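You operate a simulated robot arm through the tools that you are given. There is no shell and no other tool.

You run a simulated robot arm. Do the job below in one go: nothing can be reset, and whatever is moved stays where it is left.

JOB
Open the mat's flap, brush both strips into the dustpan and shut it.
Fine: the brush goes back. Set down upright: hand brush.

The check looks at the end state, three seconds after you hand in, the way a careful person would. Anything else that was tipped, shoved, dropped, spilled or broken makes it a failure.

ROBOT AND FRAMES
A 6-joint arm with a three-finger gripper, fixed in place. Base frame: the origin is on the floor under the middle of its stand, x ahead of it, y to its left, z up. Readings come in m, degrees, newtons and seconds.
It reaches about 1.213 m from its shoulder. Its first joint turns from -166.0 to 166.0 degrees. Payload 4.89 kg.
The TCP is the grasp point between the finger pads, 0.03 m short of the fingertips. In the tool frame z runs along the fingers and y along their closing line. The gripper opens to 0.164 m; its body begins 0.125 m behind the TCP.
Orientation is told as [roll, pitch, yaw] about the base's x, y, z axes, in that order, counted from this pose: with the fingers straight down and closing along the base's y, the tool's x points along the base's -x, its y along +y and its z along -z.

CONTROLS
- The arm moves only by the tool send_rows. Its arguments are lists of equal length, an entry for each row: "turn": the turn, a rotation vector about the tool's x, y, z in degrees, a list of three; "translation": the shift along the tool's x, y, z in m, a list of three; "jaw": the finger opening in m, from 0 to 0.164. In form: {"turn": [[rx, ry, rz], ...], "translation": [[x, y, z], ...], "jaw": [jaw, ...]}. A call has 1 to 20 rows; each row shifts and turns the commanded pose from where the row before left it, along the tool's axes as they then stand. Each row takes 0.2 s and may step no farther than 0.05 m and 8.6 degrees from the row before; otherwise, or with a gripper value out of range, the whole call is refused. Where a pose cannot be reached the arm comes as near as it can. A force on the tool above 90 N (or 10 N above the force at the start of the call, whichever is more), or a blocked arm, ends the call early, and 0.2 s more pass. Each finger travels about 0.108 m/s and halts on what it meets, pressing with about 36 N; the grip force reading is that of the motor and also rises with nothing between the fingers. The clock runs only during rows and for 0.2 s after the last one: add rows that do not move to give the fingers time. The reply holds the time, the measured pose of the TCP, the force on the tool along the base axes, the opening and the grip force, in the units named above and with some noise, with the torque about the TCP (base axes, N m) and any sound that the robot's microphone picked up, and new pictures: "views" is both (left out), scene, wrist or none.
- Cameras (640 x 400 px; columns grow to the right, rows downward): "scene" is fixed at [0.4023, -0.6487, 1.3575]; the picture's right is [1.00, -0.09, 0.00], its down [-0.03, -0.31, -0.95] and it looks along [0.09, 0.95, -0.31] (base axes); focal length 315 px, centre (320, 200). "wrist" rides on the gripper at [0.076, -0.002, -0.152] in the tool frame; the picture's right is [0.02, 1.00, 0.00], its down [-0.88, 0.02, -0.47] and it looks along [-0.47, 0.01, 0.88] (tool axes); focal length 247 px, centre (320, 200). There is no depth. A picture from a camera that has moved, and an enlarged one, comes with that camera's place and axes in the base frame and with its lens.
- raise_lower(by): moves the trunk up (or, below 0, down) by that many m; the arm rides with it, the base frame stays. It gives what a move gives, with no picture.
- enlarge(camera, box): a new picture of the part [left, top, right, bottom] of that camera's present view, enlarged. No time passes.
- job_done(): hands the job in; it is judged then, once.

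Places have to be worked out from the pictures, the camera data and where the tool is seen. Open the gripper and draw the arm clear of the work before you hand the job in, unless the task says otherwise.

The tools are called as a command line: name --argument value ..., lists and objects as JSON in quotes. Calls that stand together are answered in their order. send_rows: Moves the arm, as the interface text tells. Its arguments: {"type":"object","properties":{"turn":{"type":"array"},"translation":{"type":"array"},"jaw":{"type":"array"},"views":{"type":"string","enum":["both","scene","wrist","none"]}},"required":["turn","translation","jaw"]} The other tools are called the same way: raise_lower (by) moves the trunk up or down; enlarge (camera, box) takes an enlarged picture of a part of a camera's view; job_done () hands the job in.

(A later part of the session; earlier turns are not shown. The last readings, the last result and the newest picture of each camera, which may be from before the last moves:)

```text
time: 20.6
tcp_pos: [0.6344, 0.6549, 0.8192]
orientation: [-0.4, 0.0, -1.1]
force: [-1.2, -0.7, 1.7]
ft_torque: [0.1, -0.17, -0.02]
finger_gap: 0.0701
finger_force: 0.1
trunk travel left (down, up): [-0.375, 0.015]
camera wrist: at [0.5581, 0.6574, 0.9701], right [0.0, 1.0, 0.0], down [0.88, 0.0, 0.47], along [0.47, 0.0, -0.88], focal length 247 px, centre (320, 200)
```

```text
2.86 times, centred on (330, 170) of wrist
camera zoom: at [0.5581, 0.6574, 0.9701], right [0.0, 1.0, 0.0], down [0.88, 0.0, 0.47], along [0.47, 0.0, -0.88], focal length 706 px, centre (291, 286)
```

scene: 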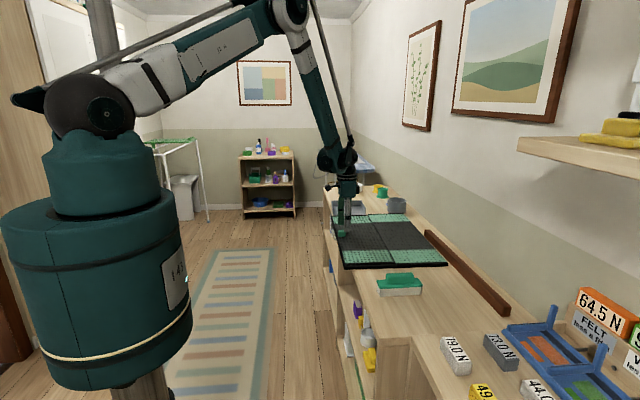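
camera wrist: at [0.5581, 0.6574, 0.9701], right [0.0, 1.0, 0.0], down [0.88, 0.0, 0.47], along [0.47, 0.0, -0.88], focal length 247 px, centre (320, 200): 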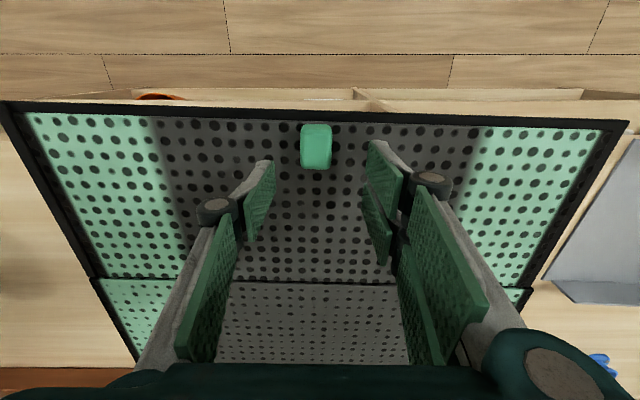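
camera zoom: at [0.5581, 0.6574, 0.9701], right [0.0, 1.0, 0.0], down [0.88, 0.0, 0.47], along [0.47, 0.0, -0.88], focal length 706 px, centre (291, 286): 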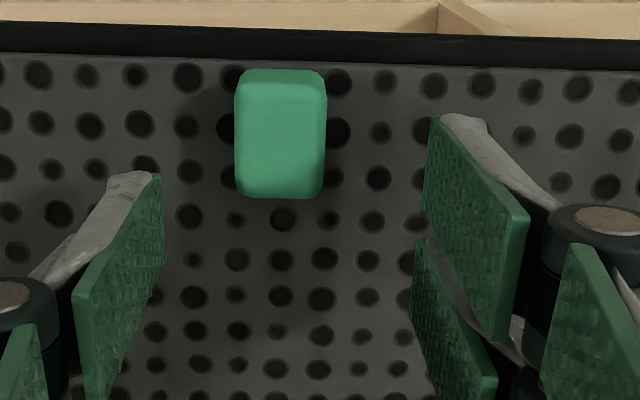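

The knob centre sits 1.7 cm toward the robot from the pad centre, as wanted. I shift 2.5 mm more, lower so the tips reach the knob's mid-height, and close gently to about its width (0.0257).

send_rows --turn '[[0, 0, 0], [0, 0, 0], [0, 0, 0], [0, 0, 0], [0, 0, 0], [0, 0, 0]]' --translation '[[-0.0025, 0, 0.012], [0, 0, 0.01], [0, 0, 0], [0, 0, 0], [0, 0, 0], [0, 0, 0]]' --jaw '[0.07, 0.07, 0.045, 0.03, 0.025, 0.025]'

```text
time: 22.0
tcp_pos: [0.6385, 0.6536, 0.7974]
orientation: [-0.3, 0.0, -1.1]
force: [0.1, -5.5, -0.8]
ft_torque: [-0.09, -0.03, 0.03]
finger_gap: 0.0269
finger_force: 3.1
trunk travel left (down, up): [-0.375, 0.015]
camera wrist: at [0.5621, 0.6569, 0.9483], right [0.0, 1.0, -0.01], down [0.88, 0.0, 0.47], along [0.47, 0.0, -0.88], focal length 247 px, centre (320, 200)
```

scene: 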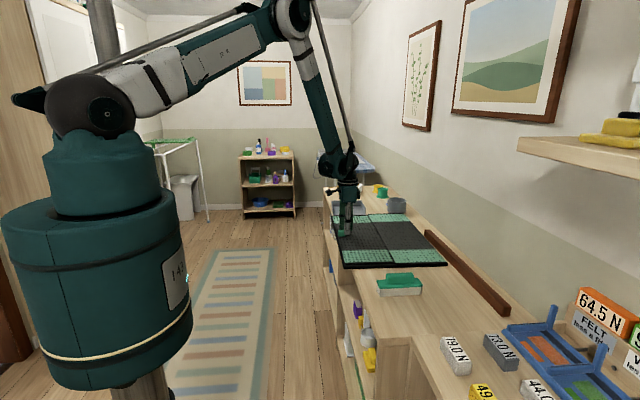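
wrist: 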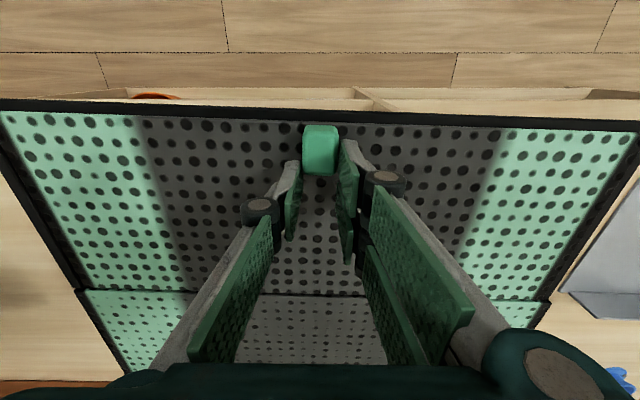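

A light hold works (3 N). I centre the hand slightly, firm the grip a little and start the swing to 20°, tilting with the leaf.

send_rows --turn '[[0, 0, 0], [0, 0, 0], [0, 4, 0], [0, 4, 0], [0, 4, 0], [0, 4, 0], [0, 4, 0]]' --translation '[[0, -0.0008, 0], [0, 0, 0], [-0.00318, 0, -0.01019], [-0.00318, 0, -0.01019], [-0.00318, 0, -0.01019], [-0.00318, 0, -0.01019], [-0.00318, 0, -0.01019]]' --jaw '[0.02, 0.02, 0.02, 0.02, 0.02, 0.02, 0.02]'

```text
time: 23.6
tcp_pos: [0.6605, 0.6538, 0.8448]
orientation: [-0.3, 20.1, -1.3]
force: [1.5, -3.9, -1.0]
ft_torque: [-0.01, -0.23, -0.45]
finger_gap: 0.0254
finger_force: 36.1
trunk travel left (down, up): [-0.375, 0.015]
camera wrist: at [0.6412, 0.6546, 1.0138], right [0.0, 1.0, 0.0], down [0.99, 0.0, 0.14], along [0.14, 0.0, -0.99], focal length 247 px, centre (320, 200)
```

scene: 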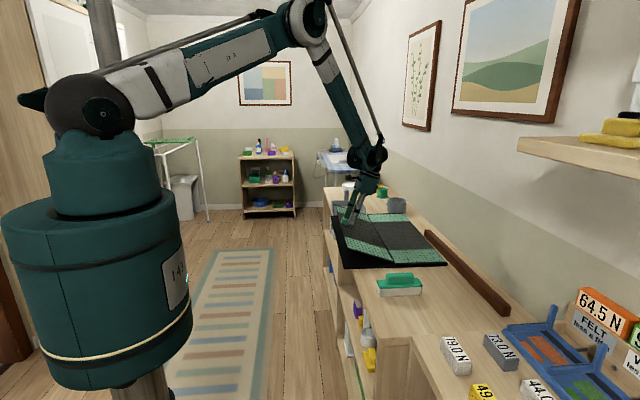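
wrist: 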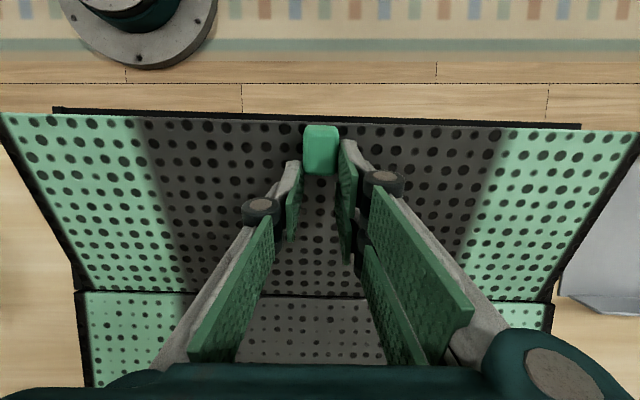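

The leaf is up at 20° with very small forces. I now continue with the hand kept at 24° tilt and let the knob pivot in the pads, first up to about 40°.

send_rows --turn '[[0, 4, 0], [0, 0, 0], [0, 0, 0], [0, 0, 0], [0, 0, 0], [0, 0, 0]]' --translation '[[-0.00318, 0, -0.01019], [-0.00175, 0, -0.0117], [-0.00175, 0, -0.0117], [-0.00335, 0, -0.01135], [-0.00335, 0, -0.01135], [0, 0, 0]]' --jaw '[0.022, 0.0235, 0.0235, 0.0235, 0.0235, 0.0235]'

```text
time: 25.0
tcp_pos: [0.6953, 0.654, 0.8909]
orientation: [-0.4, 24.0, -1.3]
force: [-3.7, -0.9, -5.7]
ft_torque: [-0.13, 0.95, -0.34]
finger_gap: 0.0254
finger_force: 35.7
trunk travel left (down, up): [-0.375, 0.015]
camera wrist: at [0.688, 0.6543, 1.0614], right [0.0, 1.0, 0.0], down [1.0, 0.0, 0.07], along [0.07, 0.0, -1.0], focal length 247 px, centre (320, 200)
```

scene: 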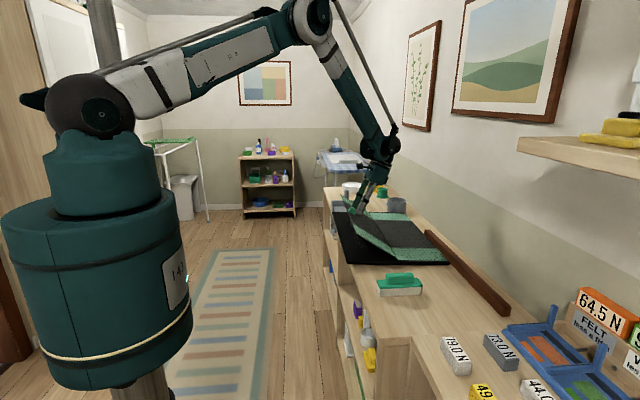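
wrist: 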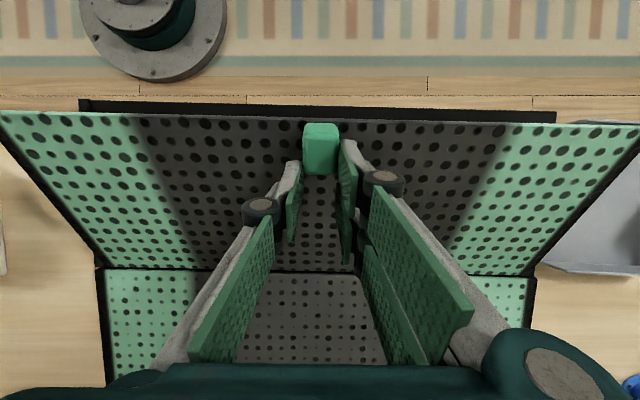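

Forces stay small (≈7 N) and the knob pivots in the pads. I continue to about 64°.

send_rows --turn '[[0, 0, 0], [0, 0, 0], [0, 0, 0], [0, 0, 0], [0, 0, 0], [0, 0, 0], [0, 0, 0]]' --translation '[[-0.0049, 0, -0.01075], [-0.0049, 0, -0.01075], [-0.00635, 0, -0.01], [-0.00635, 0, -0.01], [-0.00765, 0, -0.009], [-0.00765, 0, -0.009], [0, 0, 0]]' --jaw '[0.0235, 0.0235, 0.0235, 0.0235, 0.0235, 0.0235, 0.0235]'

enlarge --camera "scene" --box '[310, 170, 470, 280]'

```text
time: 26.6
tcp_pos: [0.7545, 0.6531, 0.9302]
orientation: [-0.3, 24.1, -1.3]
force: [-3.8, -7.3, -1.7]
ft_torque: [-0.1, 0.69, -0.08]
finger_gap: 0.0256
finger_force: 36.0
trunk travel left (down, up): [-0.375, 0.015]
camera wrist: at [0.7469, 0.6529, 1.1003], right [0.0, 1.0, 0.0], down [1.0, 0.0, 0.07], along [0.07, 0.0, -1.0], focal length 247 px, centre (320, 200)
```

scene: 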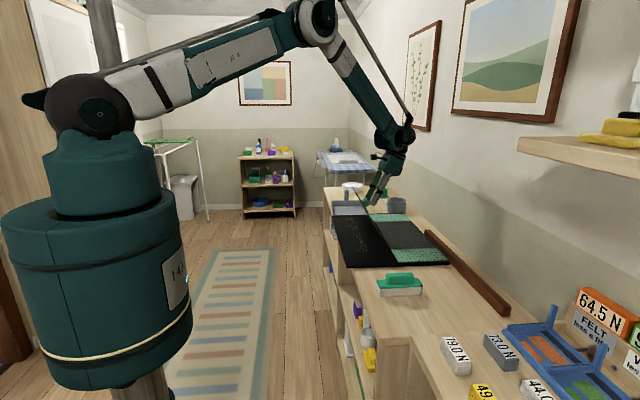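
wrist: 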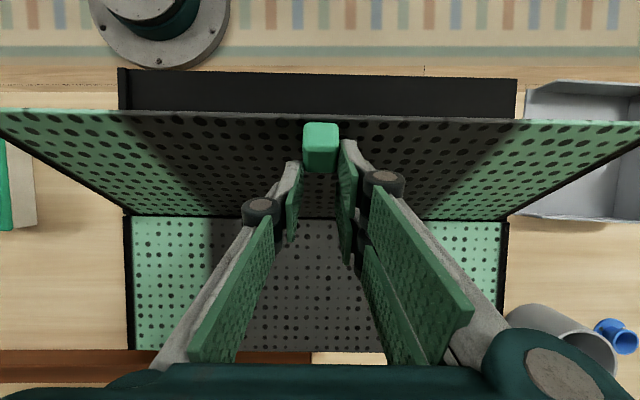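

```text
3.64 times, centred on (390, 225) of scene
camera zoom: at [0.4023, -0.6487, 1.3575], right [1.0, -0.09, 0.0], down [-0.03, -0.31, -0.95], along [0.09, 0.95, -0.31], focal length 1145 px, centre (66, 109)
```

zoom: 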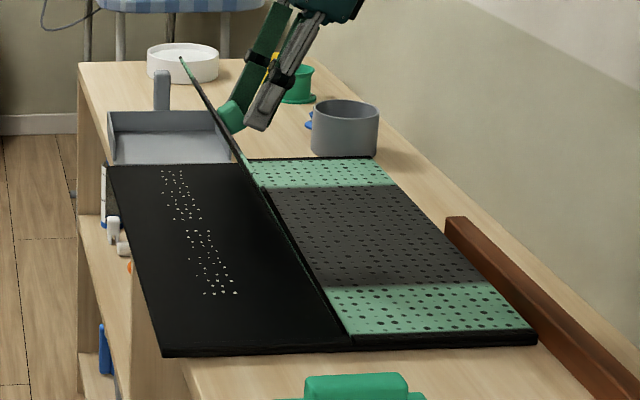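

The leaf is near 65° and the two white crumb strips on the black base are visible. I continue the swing to about 88°.

send_rows --turn '[[0, 0, 0], [0, 0, 0], [0, 0, 0], [0, 0, 0], [0, 0, 0], [0, 0, 0], [0, 0, 0]]' --translation '[[-0.0089, 0, -0.00785], [-0.0089, 0, -0.00785], [-0.00985, 0, -0.00655], [-0.00985, 0, -0.00655], [-0.01065, 0, -0.0051], [-0.01065, 0, -0.0051], [0, 0, 0]]' --jaw '[0.0235, 0.0235, 0.0235, 0.0235, 0.0235, 0.0235, 0.0235]'

enlarge --camera "scene" --box '[310, 170, 470, 280]'

```text
time: 28.2
tcp_pos: [0.8239, 0.6502, 0.9425]
orientation: [-0.3, 24.0, -1.3]
force: [-3.8, -16.9, 3.8]
ft_torque: [-0.27, 0.64, -0.12]
finger_gap: 0.0256
finger_force: 36.0
trunk travel left (down, up): [-0.375, 0.015]
camera wrist: at [0.8159, 0.6511, 1.1123], right [0.0, 1.0, 0.0], down [1.0, 0.0, 0.07], along [0.07, 0.0, -1.0], focal length 247 px, centre (320, 200)
```

scene: 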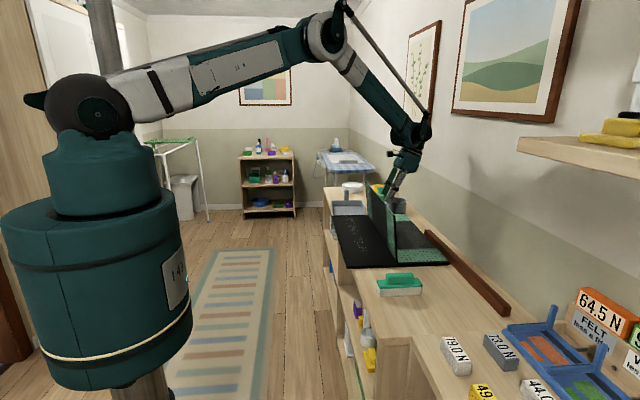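
wrist: 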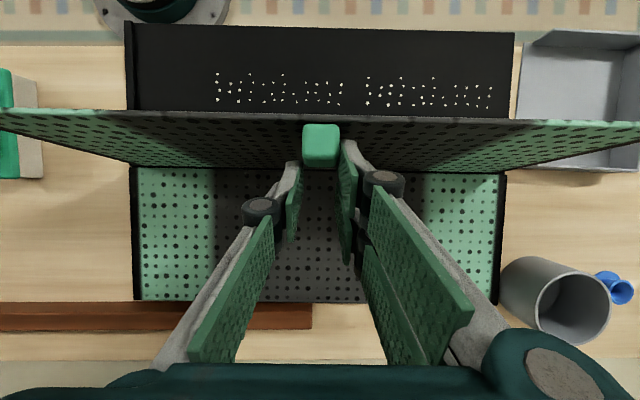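

```text
3.64 times, centred on (390, 225) of scene
camera zoom: at [0.4023, -0.6487, 1.3575], right [1.0, -0.09, 0.0], down [-0.03, -0.31, -0.95], along [0.09, 0.95, -0.31], focal length 1145 px, centre (66, 109)
```

zoom: 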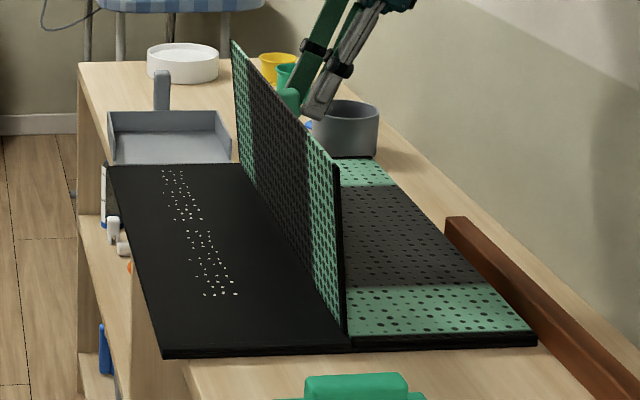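

The leaf stands at about 88°. The side force of −17 N suggests I should ease slightly to −y while carrying it just past vertical to ~98°.

send_rows --turn '[[0, 0, 0], [0, 0, 0], [0, 0, 0], [0, 0, 0]]' --translation '[[-0.0113, -0.0015, -0.00355], [-0.0113, -0.0015, -0.00355], [-0.0058, -0.0005, -0.001], [0, 0, 0]]' --jaw '[0.0235, 0.0235, 0.0235, 0.0235]'

enlarge --camera "scene" --box '[310, 170, 470, 280]'

```text
time: 29.2
tcp_pos: [0.8516, 0.6485, 0.9397]
orientation: [-0.1, 24.0, -1.3]
force: [-1.0, 16.2, 13.7]
ft_torque: [0.5, 0.88, -0.64]
finger_gap: 0.0256
finger_force: 36.0
trunk travel left (down, up): [-0.375, 0.015]
camera wrist: at [0.8446, 0.6487, 1.1087], right [0.0, 1.0, 0.0], down [1.0, 0.0, 0.07], along [0.07, 0.0, -1.0], focal length 247 px, centre (320, 200)
```

scene: 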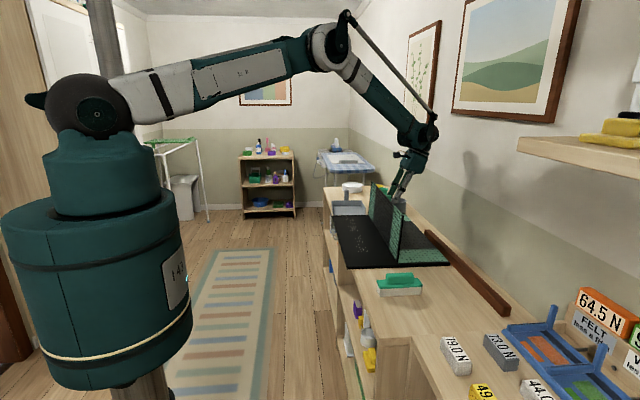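
wrist: 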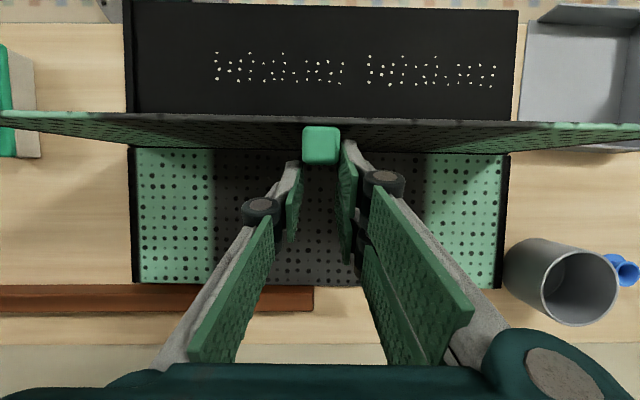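

```text
3.64 times, centred on (390, 225) of scene
camera zoom: at [0.4023, -0.6487, 1.3575], right [1.0, -0.09, 0.0], down [-0.03, -0.31, -0.95], along [0.09, 0.95, -0.31], focal length 1145 px, centre (66, 109)
```

zoom: 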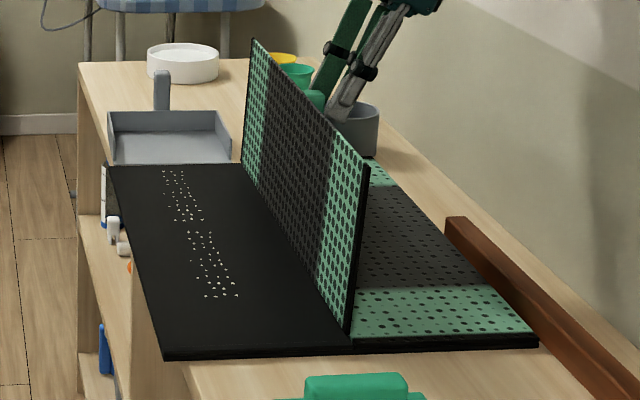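

The leaf is past vertical. I continue gently along the arc to ~108°, watching the force for a stop.

send_rows --turn '[[0, 0, 0], [0, 0, 0], [0, 0, 0], [0, 0, 0], [0, 0, 0]]' --translation '[[-0.007, 0.0008, -0.0018], [-0.007, 0.0005, -0.001], [-0.0075, 0, -0.0005], [-0.0075, 0, 0], [0, 0, 0]]' --jaw '[0.0235, 0.0235, 0.0235, 0.0235, 0.0235]'

enlarge --camera "scene" --box '[310, 170, 470, 280]'

```text
time: 30.4
tcp_pos: [0.881, 0.647, 0.9313]
orientation: [-0.3, 24.1, -1.3]
force: [0.5, 8.1, 13.5]
ft_torque: [0.1, 0.94, -0.42]
finger_gap: 0.0258
finger_force: 36.5
trunk travel left (down, up): [-0.375, 0.015]
camera wrist: at [0.8727, 0.648, 1.1002], right [0.0, 1.0, 0.0], down [1.0, 0.0, 0.07], along [0.07, 0.0, -1.0], focal length 247 px, centre (320, 200)
```

scene: 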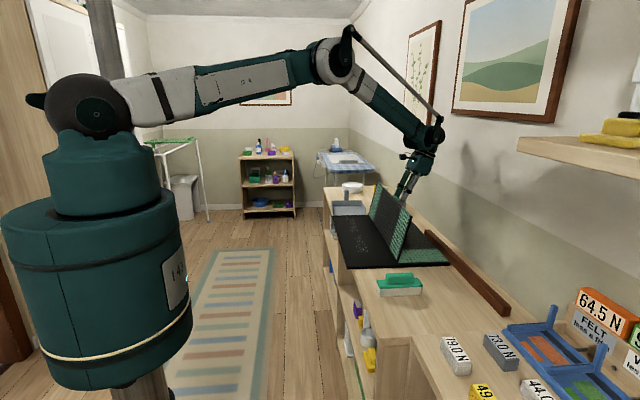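
wrist: 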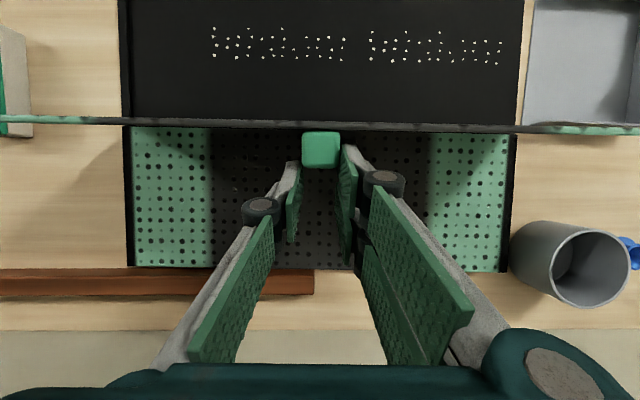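

```text
3.64 times, centred on (390, 225) of scene
camera zoom: at [0.4023, -0.6487, 1.3575], right [1.0, -0.09, 0.0], down [-0.03, -0.31, -0.95], along [0.09, 0.95, -0.31], focal length 1145 px, centre (66, 109)
```

zoom: 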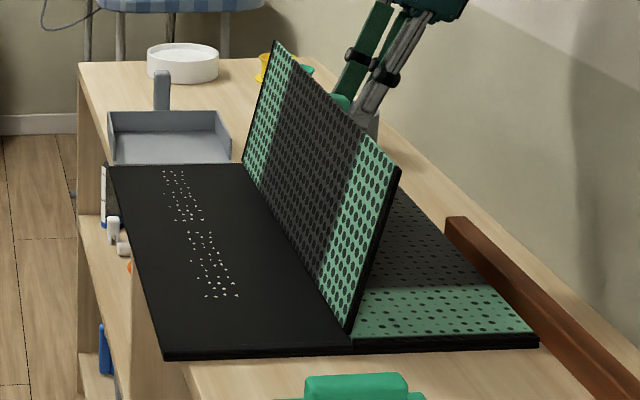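

No stop yet at ~107°. I take it a little further to ~112°, then loosen the grip so the leaf simply leans on the fingers' near side.

send_rows --turn '[[0, 0, 0], [0, 0, 0], [0, 0, 0]]' --translation '[[-0.0065, 0, 0.0005], [-0.0065, 0, 0.0006], [0, 0, 0]]' --jaw '[0.0235, 0.0235, 0.0235]'

enlarge --camera "scene" --box '[330, 130, 470, 280]'

```text
time: 31.2
tcp_pos: [0.8925, 0.6479, 0.9254]
orientation: [-0.3, 24.0, -1.3]
force: [11.6, 14.2, 27.6]
ft_torque: [0.2, 0.83, -0.61]
finger_gap: 0.0257
finger_force: 36.5
trunk travel left (down, up): [-0.375, 0.015]
camera wrist: at [0.8843, 0.6475, 1.0945], right [0.0, 1.0, 0.0], down [1.0, 0.0, 0.07], along [0.07, 0.0, -1.0], focal length 247 px, centre (320, 200)
```

scene: 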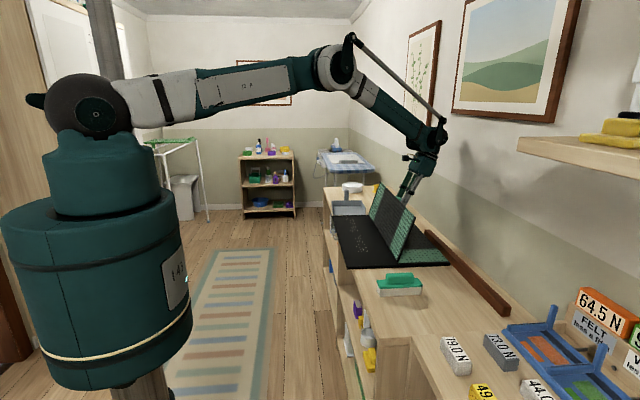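
wrist: 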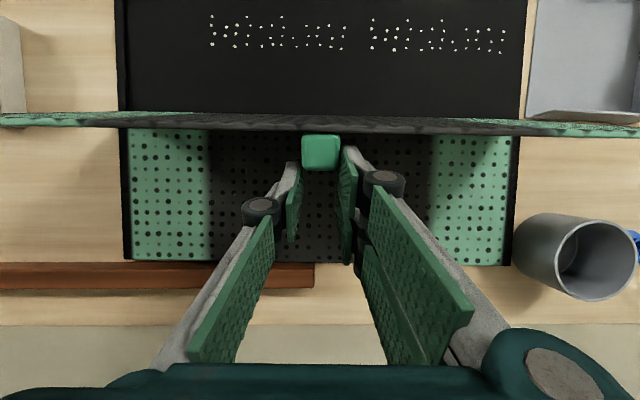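

```text
2.67 times, centred on (400, 205) of scene
camera zoom: at [0.4023, -0.6487, 1.3575], right [1.0, -0.09, 0.0], down [-0.03, -0.31, -0.95], along [0.09, 0.95, -0.31], focal length 839 px, centre (107, 187)
```

zoom: 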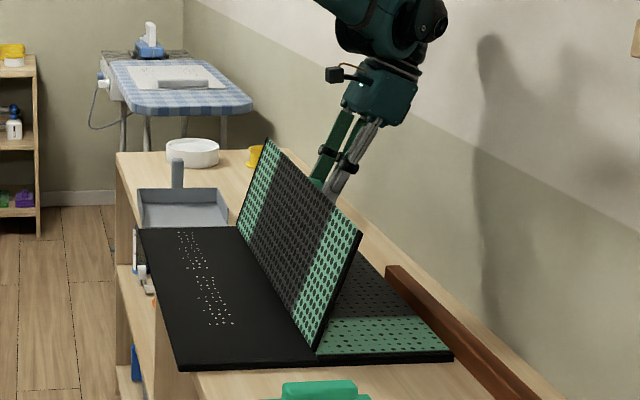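

Only a radial squeeze (I'm slightly low), no stop yet. I lift 2–3 mm to relieve it and loosen the jaws so the leaf leans on the fingers.

send_rows --turn '[[0, 0, 0], [0, 0, 0], [0, 0, 0], [0, 0, 0]]' --translation '[[0, 0, -0.0025], [0, 0, 0], [0, 0, 0], [0, 0, 0]]' --jaw '[0.024, 0.03, 0.045, 0.045]'

enlarge --camera "scene" --box '[330, 130, 470, 280]'

```text
time: 32.2
tcp_pos: [0.8926, 0.6466, 0.9248]
orientation: [-0.3, 23.9, -1.3]
force: [1.2, 0.3, 0.2]
ft_torque: [-0.01, -0.02, 0.0]
finger_gap: 0.045
finger_force: 0.1
trunk travel left (down, up): [-0.375, 0.015]
camera wrist: at [0.8856, 0.6477, 1.0953], right [0.0, 1.0, 0.0], down [1.0, 0.0, 0.07], along [0.07, 0.0, -1.0], focal length 247 px, centre (320, 200)
```

scene: 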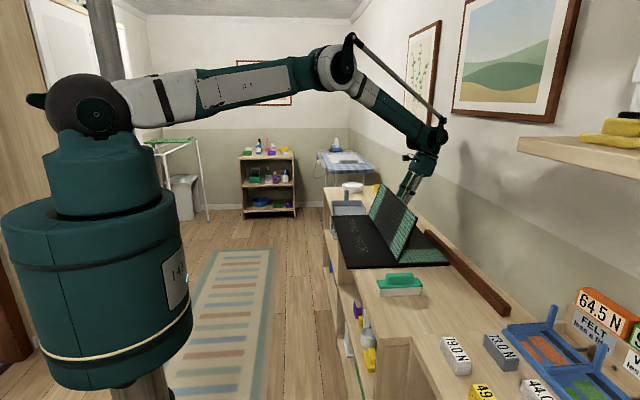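
wrist: 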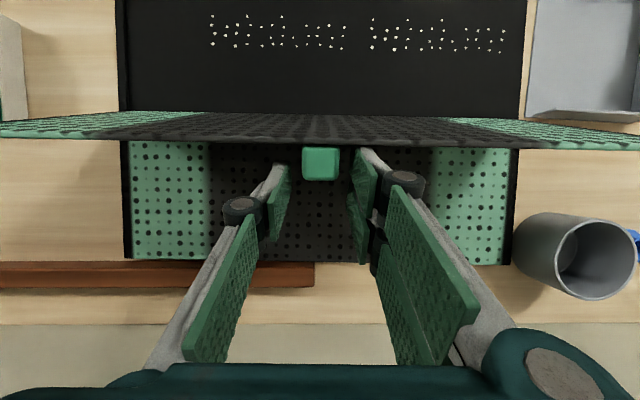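

```text
2.67 times, centred on (400, 205) of scene
camera zoom: at [0.4023, -0.6487, 1.3575], right [1.0, -0.09, 0.0], down [-0.03, -0.31, -0.95], along [0.09, 0.95, -0.31], focal length 839 px, centre (107, 187)
```

zoom: 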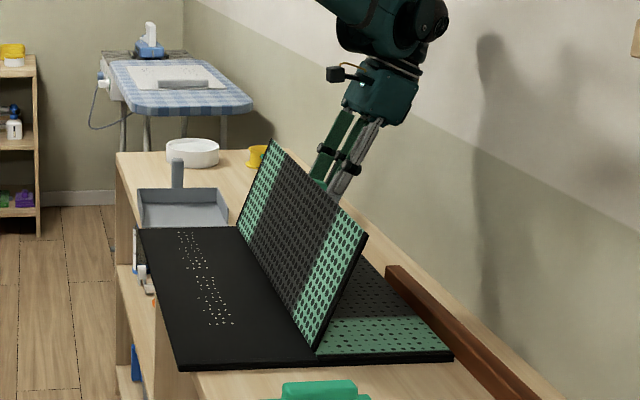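

The leaf settled a degree or two further with hardly any force on the hand. I move the hand 2 cm away (+x) to see whether the leaf rests on a stop or follows.

send_rows --turn '[[0, 0, 0], [0, 0, 0], [0, 0, 0], [0, 0, 0]]' --translation '[[-0.005, 0, -0.0025], [-0.005, 0, -0.0025], [-0.005, 0, -0.0025], [0, 0, 0]]' --jaw '[0.05, 0.05, 0.05, 0.05]'

enlarge --camera "scene" --box '[330, 130, 470, 280]'

enlarge --camera "wrist" --box '[200, 90, 440, 270]'

```text
time: 33.2
tcp_pos: [0.9105, 0.6473, 0.9262]
orientation: [-0.3, 24.0, -1.3]
force: [-0.7, -0.6, -0.3]
ft_torque: [-0.02, 0.01, 0.02]
finger_gap: 0.0501
finger_force: 0.0
trunk travel left (down, up): [-0.375, 0.015]
camera wrist: at [0.9026, 0.6474, 1.0958], right [0.0, 1.0, 0.0], down [1.0, 0.0, 0.07], along [0.07, 0.0, -1.0], focal length 247 px, centre (320, 200)
```

scene: 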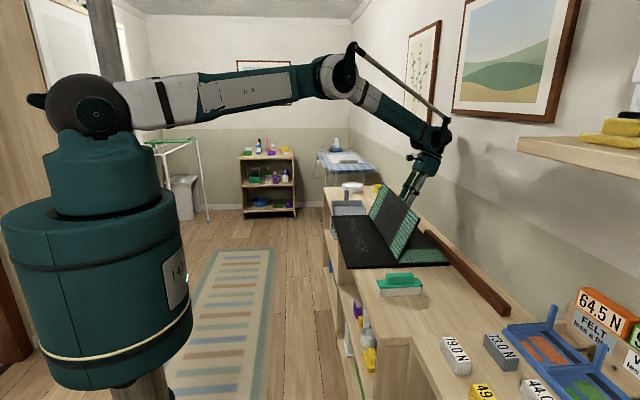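
wrist: 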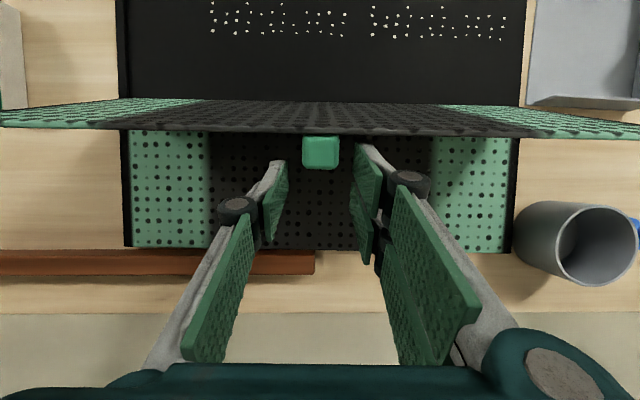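

```text
2.67 times, centred on (400, 205) of scene
camera zoom: at [0.4023, -0.6487, 1.3575], right [1.0, -0.09, 0.0], down [-0.03, -0.31, -0.95], along [0.09, 0.95, -0.31], focal length 839 px, centre (107, 187)
```

zoom: 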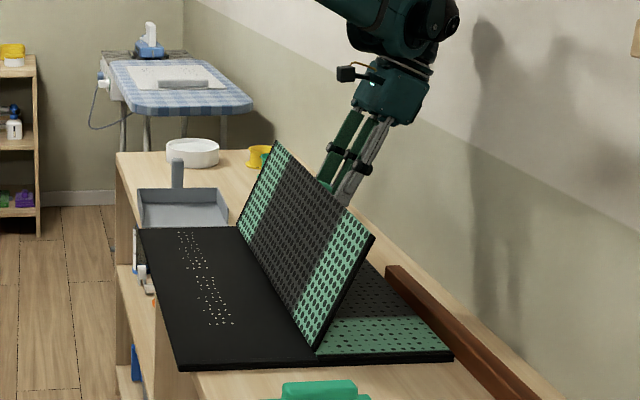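

```text
2.22 times, centred on (320, 180) of wrist
camera zoom: at [0.9026, 0.6474, 1.0958], right [0.0, 1.0, 0.0], down [1.0, 0.0, 0.07], along [0.07, 0.0, -1.0], focal length 549 px, centre (320, 244)
```

zoom: 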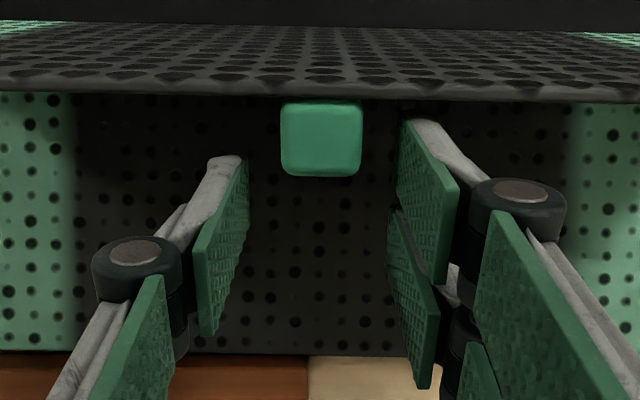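

The leaf moved only slightly. I wait a second without moving to see whether it has come to rest.

send_rows --turn '[[0, 0, 0], [0, 0, 0], [0, 0, 0], [0, 0, 0], [0, 0, 0]]' --translation '[[-0.003, 0, -0.002], [-0.003, 0, -0.002], [0, 0, 0], [0, 0, 0], [0, 0, 0]]' --jaw '[0.06, 0.06, 0.06, 0.06, 0.06]'

enlarge --camera "scene" --box '[330, 130, 470, 280]'

enlarge --camera "wrist" --box '[200, 90, 440, 270]'

```text
time: 34.4
tcp_pos: [0.9179, 0.6455, 0.9273]
orientation: [-0.3, 23.9, -1.2]
force: [0.1, 0.4, -0.3]
ft_torque: [0.0, 0.0, -0.02]
finger_gap: 0.0599
finger_force: 0.0
trunk travel left (down, up): [-0.375, 0.015]
camera wrist: at [0.9095, 0.6472, 1.0972], right [0.0, 1.0, 0.0], down [1.0, 0.0, 0.07], along [0.07, 0.0, -1.0], focal length 247 px, centre (320, 200)
```

scene: 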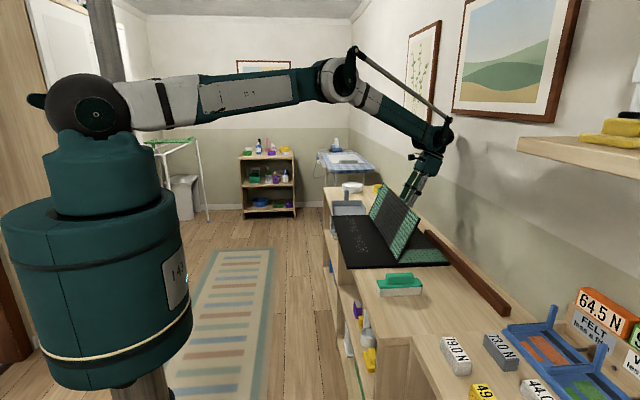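
wrist: 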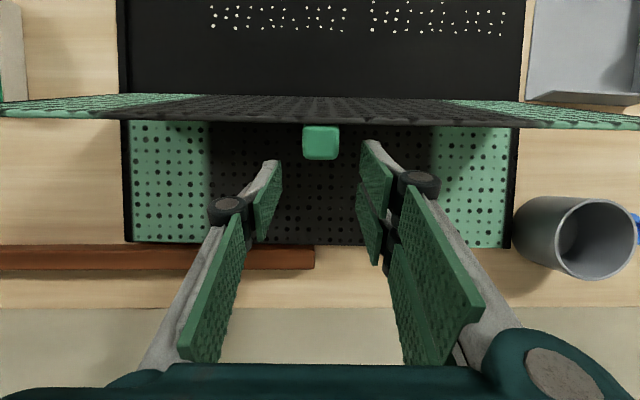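

```text
2.67 times, centred on (400, 205) of scene
camera zoom: at [0.4023, -0.6487, 1.3575], right [1.0, -0.09, 0.0], down [-0.03, -0.31, -0.95], along [0.09, 0.95, -0.31], focal length 839 px, centre (107, 187)
```

zoom: 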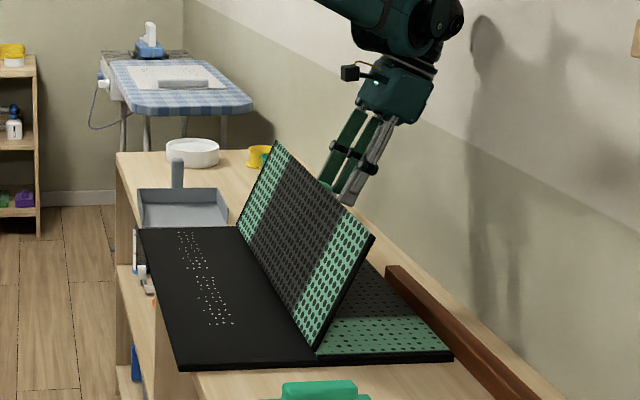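

```text
2.22 times, centred on (320, 180) of wrist
camera zoom: at [0.9095, 0.6472, 1.0972], right [0.0, 1.0, 0.0], down [1.0, 0.0, 0.07], along [0.07, 0.0, -1.0], focal length 549 px, centre (320, 244)
```

zoom: 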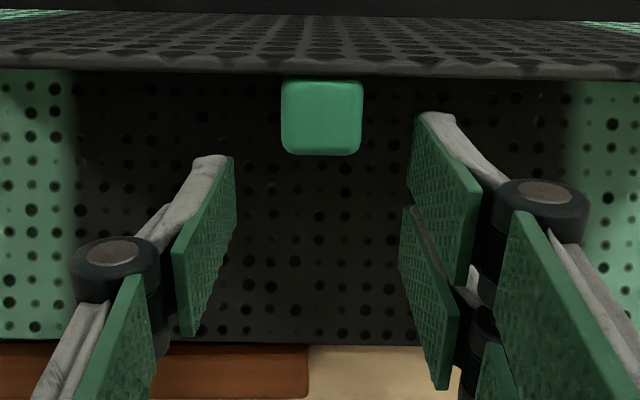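

The leaf is resting on its own stop at about 118°, hand clear. I now withdraw upward, level the hand and move over the dustpan end to look down at crumbs and gap.

send_rows --turn '[[0, 0, 0], [0, 0, 0], [0, 0, 0], [0, 0, 0], [0, 0, 0], [0, -6, 0], [0, -6, 0], [0, -6, 0], [0, -6, 0], [0, 0, -1.2], [0, 0, 0], [0, 0, 0], [0, 0, 0]]' --translation '[[0.0124, 0, -0.0328], [0.0124, 0, -0.0328], [0.0124, 0, -0.0328], [0.0124, 0, -0.0328], [0.0124, 0, -0.0328], [0.03, 0.01, 0], [0.04, 0.02, 0], [0.04, 0.03, 0], [0.04, 0.03, 0], [0.04, 0.03, 0], [0.04, 0.03, 0], [0.03, 0.03, 0], [0, 0.02, 0]]' --jaw '[0.06, 0.06, 0.06, 0.06, 0.06, 0.06, 0.06, 0.06, 0.06, 0.06, 0.06, 0.06, 0.06]'

```text
time: 37.2
tcp_pos: [0.674, 0.852, 1.1396]
orientation: [-0.3, 0.0, 0.1]
force: [-0.9, -0.2, 0.7]
ft_torque: [-0.04, -0.2, -0.03]
finger_gap: 0.0599
finger_force: 0.1
trunk travel left (down, up): [-0.375, 0.015]
camera wrist: at [0.5976, 0.8525, 1.2913], right [-0.02, 1.0, 0.0], down [0.88, 0.02, 0.47], along [0.47, 0.01, -0.88], focal length 247 px, centre (320, 200)
```

scene: 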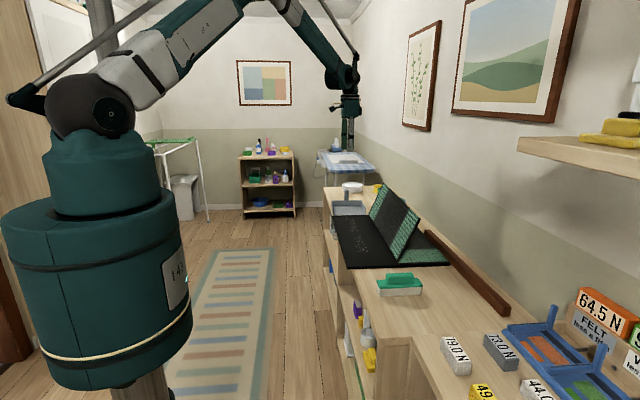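
wrist: 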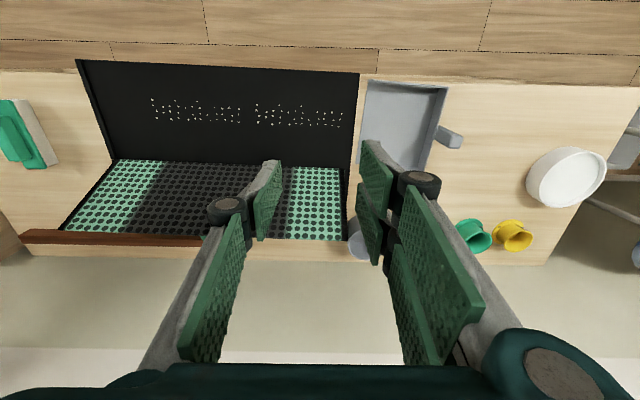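

I enlarge the dustpan/mat joint and the crumb area.

enlarge --camera "wrist" --box '[310, 50, 480, 180]'

enlarge --camera "wrist" --box '[70, 50, 370, 180]'

```text
3.08 times, centred on (395, 115) of wrist
camera zoom: at [0.5976, 0.8525, 1.2913], right [-0.02, 1.0, 0.0], down [0.88, 0.02, 0.47], along [0.47, 0.01, -0.88], focal length 760 px, centre (89, 462)
```

zoom: 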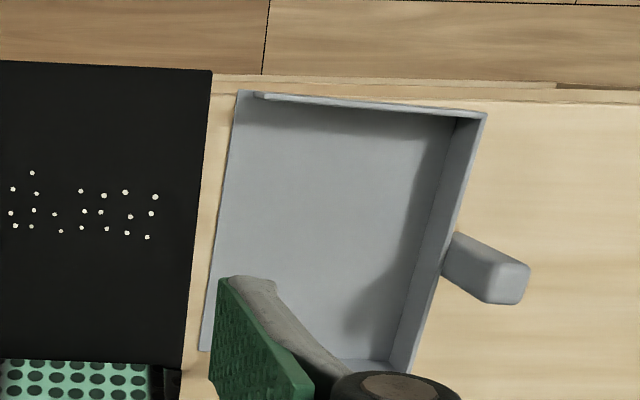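

```text
2.13 times, centred on (220, 115) of wrist
camera zoom: at [0.5976, 0.8525, 1.2913], right [-0.02, 1.0, 0.0], down [0.88, 0.02, 0.47], along [0.47, 0.01, -0.88], focal length 527 px, centre (533, 381)
```

zoom: 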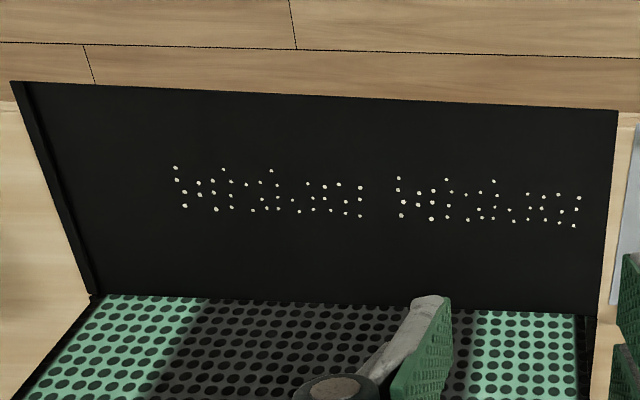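

The gap is 12–20 mm (dustpan front at y≈0.951 near side, 0.941 far side; mat edge ≈0.93). I will draw the dustpan back by gripping its near wall. First lower the trunk for horizontal reach.

raise_lower --by -0.2

```text
time: 39.3
tcp_pos: [0.6743, 0.8514, 0.9386]
orientation: [-0.4, 0.0, 0.0]
force: [-0.6, -0.5, -0.4]
ft_torque: [-0.02, 0.02, -0.02]
finger_gap: 0.0598
finger_force: 0.0
trunk travel left (down, up): [-0.175, 0.215]
```

I turn the hand 90° so the jaws close along x for gripping the dustpan's near wall.

send_rows --turn '[[0, 0, -8.2], [0, 0, -8.2], [0, 0, -8.2], [0, 0, -8.2], [0, 0, -8.2], [0, 0, -8.2], [0, 0, -8.2], [0, 0, -8.2], [0, 0, -8.2], [0, 0, -8.2], [0, 0, -8.0]]' --translation '[[0, 0, 0], [0, 0, 0], [0, 0, 0], [0, 0, 0], [0, 0, 0], [0, 0, 0], [0, 0, 0], [0, 0, 0], [0, 0, 0], [0, 0, 0], [0, 0, 0]]' --jaw '[0.06, 0.06, 0.06, 0.06, 0.06, 0.06, 0.06, 0.06, 0.06, 0.06, 0.06]'

```text
time: 41.7
tcp_pos: [0.675, 0.851, 0.9393]
orientation: [0.0, 0.2, 90.1]
force: [-0.9, 0.6, 0.4]
ft_torque: [0.05, -0.02, 0.02]
finger_gap: 0.0601
finger_force: 0.0
trunk travel left (down, up): [-0.175, 0.215]
camera wrist: at [0.6774, 0.7772, 1.0914], right [-1.0, -0.02, 0.0], down [-0.02, 0.88, 0.47], along [-0.01, 0.47, -0.88], focal length 247 px, centre (320, 200)
```

scene: 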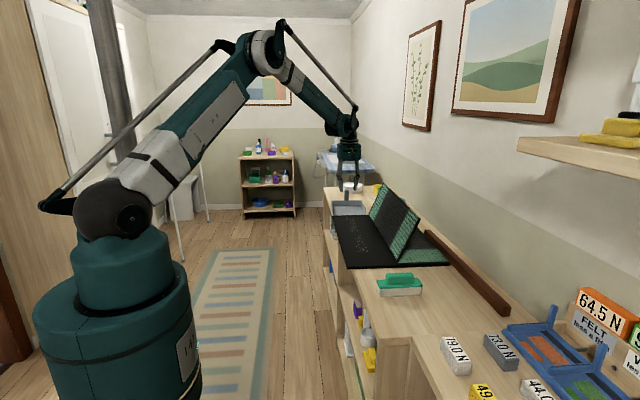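
wrist: 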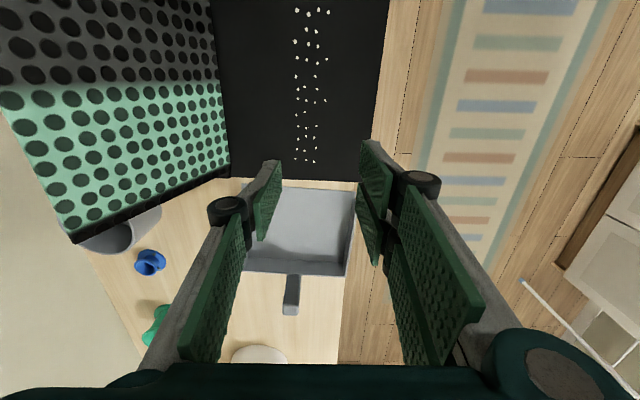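

I enlarge the dustpan in this view to place its near wall.

enlarge --camera "wrist" --box '[210, 130, 400, 320]'

```text
2.11 times, centred on (305, 225) of wrist
camera zoom: at [0.6774, 0.7772, 1.0914], right [-1.0, -0.02, 0.0], down [-0.02, 0.88, 0.47], along [-0.01, 0.47, -0.88], focal length 520 px, centre (352, 147)
```

zoom: 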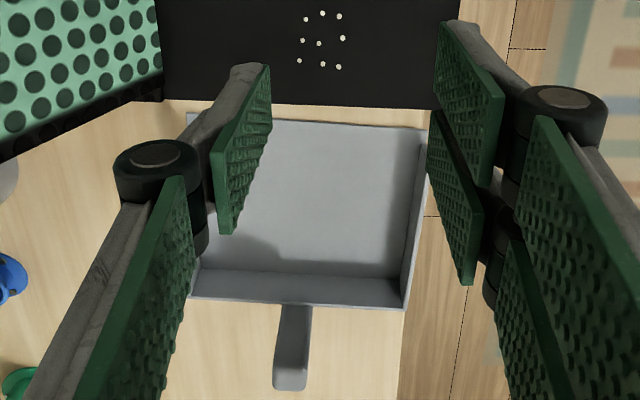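

I move over the near wall at (0.621, 1.0), stopping about 3 cm above gripping height.

send_rows --turn '[[0, 0, 0], [0, 0, 0], [0, 0, 0], [0, 0, 0], [0, 0, 0], [0, 0, 0], [0, 0, 0]]' --translation '[[-0.0373, 0.0135, 0], [-0.0373, 0.0135, 0], [-0.0373, 0.0135, 0], [-0.0373, 0.0135, 0], [0, 0, 0.04], [0, 0, 0.04], [0, 0, 0.03]]' --jaw '[0.06, 0.06, 0.06, 0.06, 0.06, 0.06, 0.06]'

enlarge --camera "wrist" --box '[220, 110, 420, 310]'

```text
time: 43.3
tcp_pos: [0.6207, 1.0002, 0.8302]
orientation: [0.1, 0.3, 90.1]
force: [0.2, -0.3, 0.3]
ft_torque: [0.03, -0.03, -0.02]
finger_gap: 0.0601
finger_force: 0.0
trunk travel left (down, up): [-0.175, 0.215]
camera wrist: at [0.6223, 0.9257, 0.9815], right [-1.0, -0.02, 0.0], down [-0.02, 0.88, 0.47], along [-0.01, 0.47, -0.88], focal length 247 px, centre (320, 200)
```

scene: 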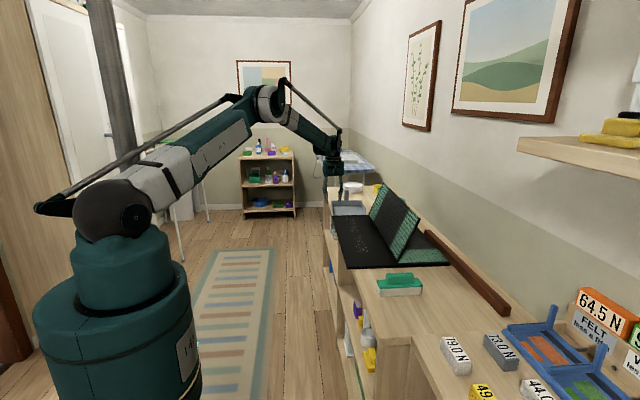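
wrist: 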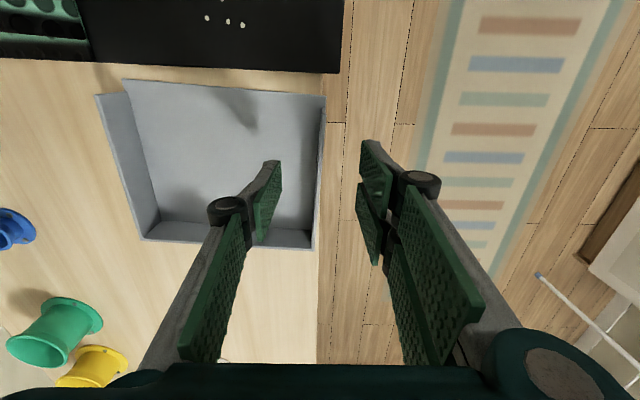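

```text
2.00 times, centred on (320, 210) of wrist
camera zoom: at [0.6223, 0.9257, 0.9815], right [-1.0, -0.02, 0.0], down [-0.02, 0.88, 0.47], along [-0.01, 0.47, -0.88], focal length 494 px, centre (320, 180)
```

zoom: 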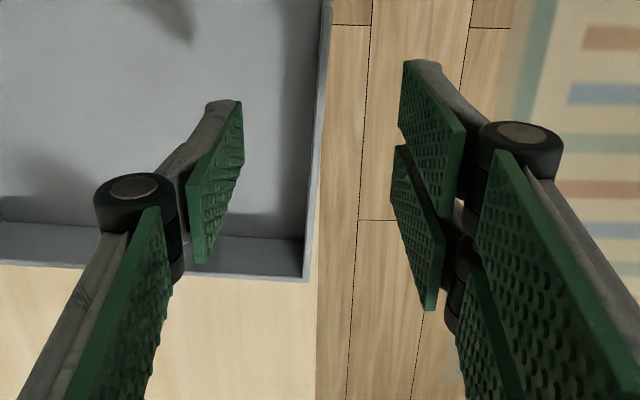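

The wall lies right between the pads. I lower to 0.785 and close on the wall.

send_rows --turn '[[0, 0, 0], [0, 0, 0], [0, 0, 0], [0, 0, 0], [0, 0, 0], [0, 0, 0], [0, 0, 0]]' --translation '[[0, 0, 0.025], [0, 0, 0.02], [0, 0, 0], [0, 0, 0], [0, 0, 0], [0, 0, 0], [0, 0, 0]]' --jaw '[0.06, 0.06, 0.035, 0.015, 0.005, 0.002, 0.002]'

enlarge --camera "wrist" --box '[160, 50, 400, 250]'

```text
time: 44.9
tcp_pos: [0.6215, 0.9994, 0.784]
orientation: [0.0, 0.4, 90.1]
force: [-0.1, 0.8, -0.8]
ft_torque: [-0.02, 0.04, 0.05]
finger_gap: 0.0061
finger_force: 36.3
trunk travel left (down, up): [-0.175, 0.215]
camera wrist: at [0.6229, 0.9258, 0.9362], right [-1.0, -0.02, 0.0], down [-0.02, 0.88, 0.47], along [-0.01, 0.47, -0.88], focal length 247 px, centre (320, 200)
```

scene: 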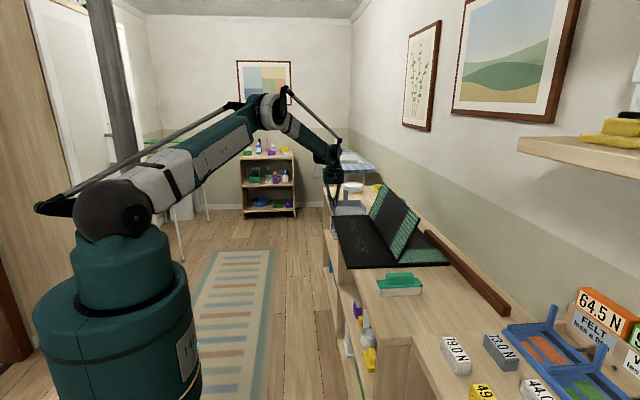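
wrist: 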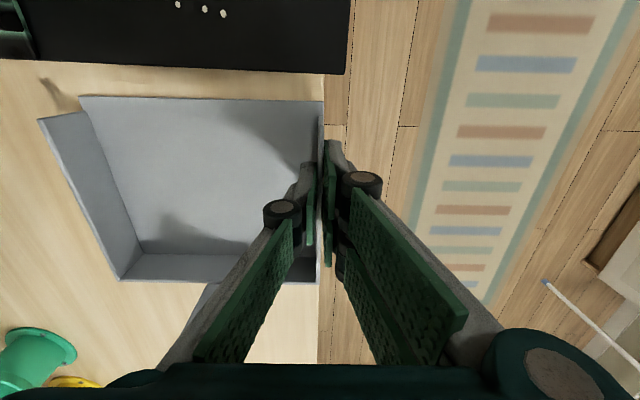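

```text
2.00 times, centred on (280, 150) of wrist
camera zoom: at [0.6229, 0.9258, 0.9362], right [-1.0, -0.02, 0.0], down [-0.02, 0.88, 0.47], along [-0.01, 0.47, -0.88], focal length 494 px, centre (400, 300)
```

zoom: 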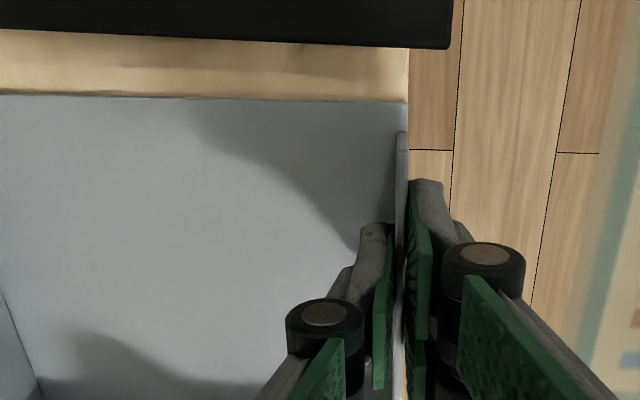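

The wall is gripped and the dustpan is now square to the base frame; the gap is about 18–20 mm. I slide it 16.5 mm toward the mat with a 1° turn to match the mat's edge.

send_rows --turn '[[0, 0, 0.25], [0, 0, 0.25], [0, 0, 0.25], [0, 0, 0.25], [0, 0, 0]]' --translation '[[0.0042, 0, 0], [0.0042, 0, 0], [0.0042, 0, 0], [0.0039, 0, 0], [0, 0, 0]]' --jaw '[0.002, 0.002, 0.002, 0.002, 0.002]'

enlarge --camera "wrist" --box '[40, 30, 360, 200]'

```text
time: 46.1
tcp_pos: [0.6211, 0.9829, 0.7846]
orientation: [0.1, 0.2, 89.0]
force: [0.6, 0.5, 2.3]
ft_torque: [0.0, 0.05, 0.06]
finger_gap: 0.0062
finger_force: 35.7
trunk travel left (down, up): [-0.175, 0.215]
camera wrist: at [0.6215, 0.9092, 0.9359], right [-1.0, 0.0, 0.0], down [0.0, 0.88, 0.47], along [0.0, 0.47, -0.88], focal length 247 px, centre (320, 200)
```

scene: 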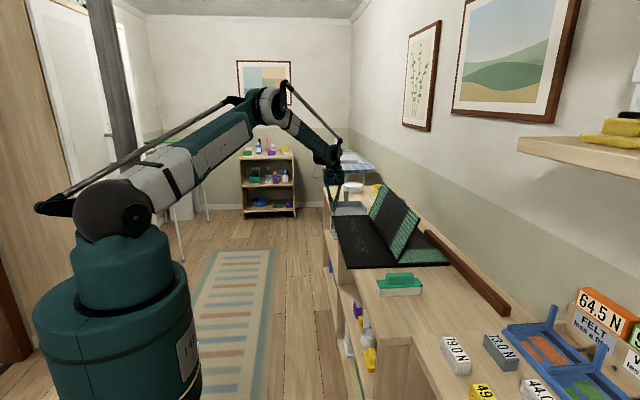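
wrist: 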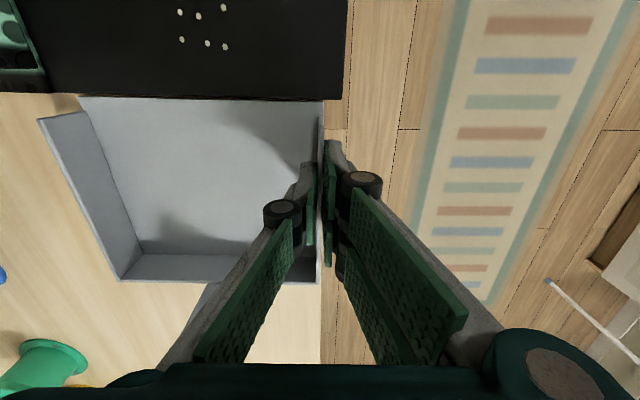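

```text
2.00 times, centred on (200, 115) of wrist
camera zoom: at [0.6215, 0.9092, 0.9359], right [-1.0, 0.0, 0.0], down [0.0, 0.88, 0.47], along [0.0, 0.47, -0.88], focal length 494 px, centre (560, 370)
```

zoom: 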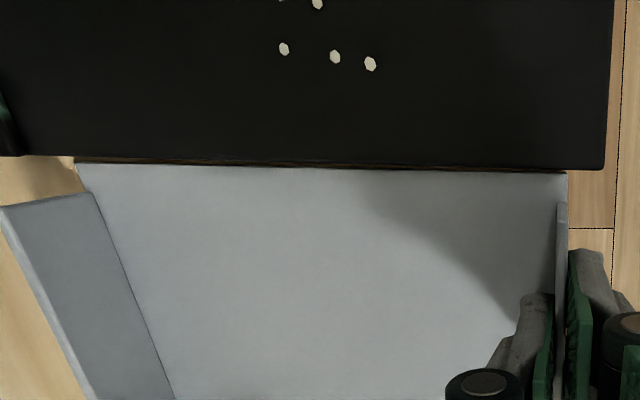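

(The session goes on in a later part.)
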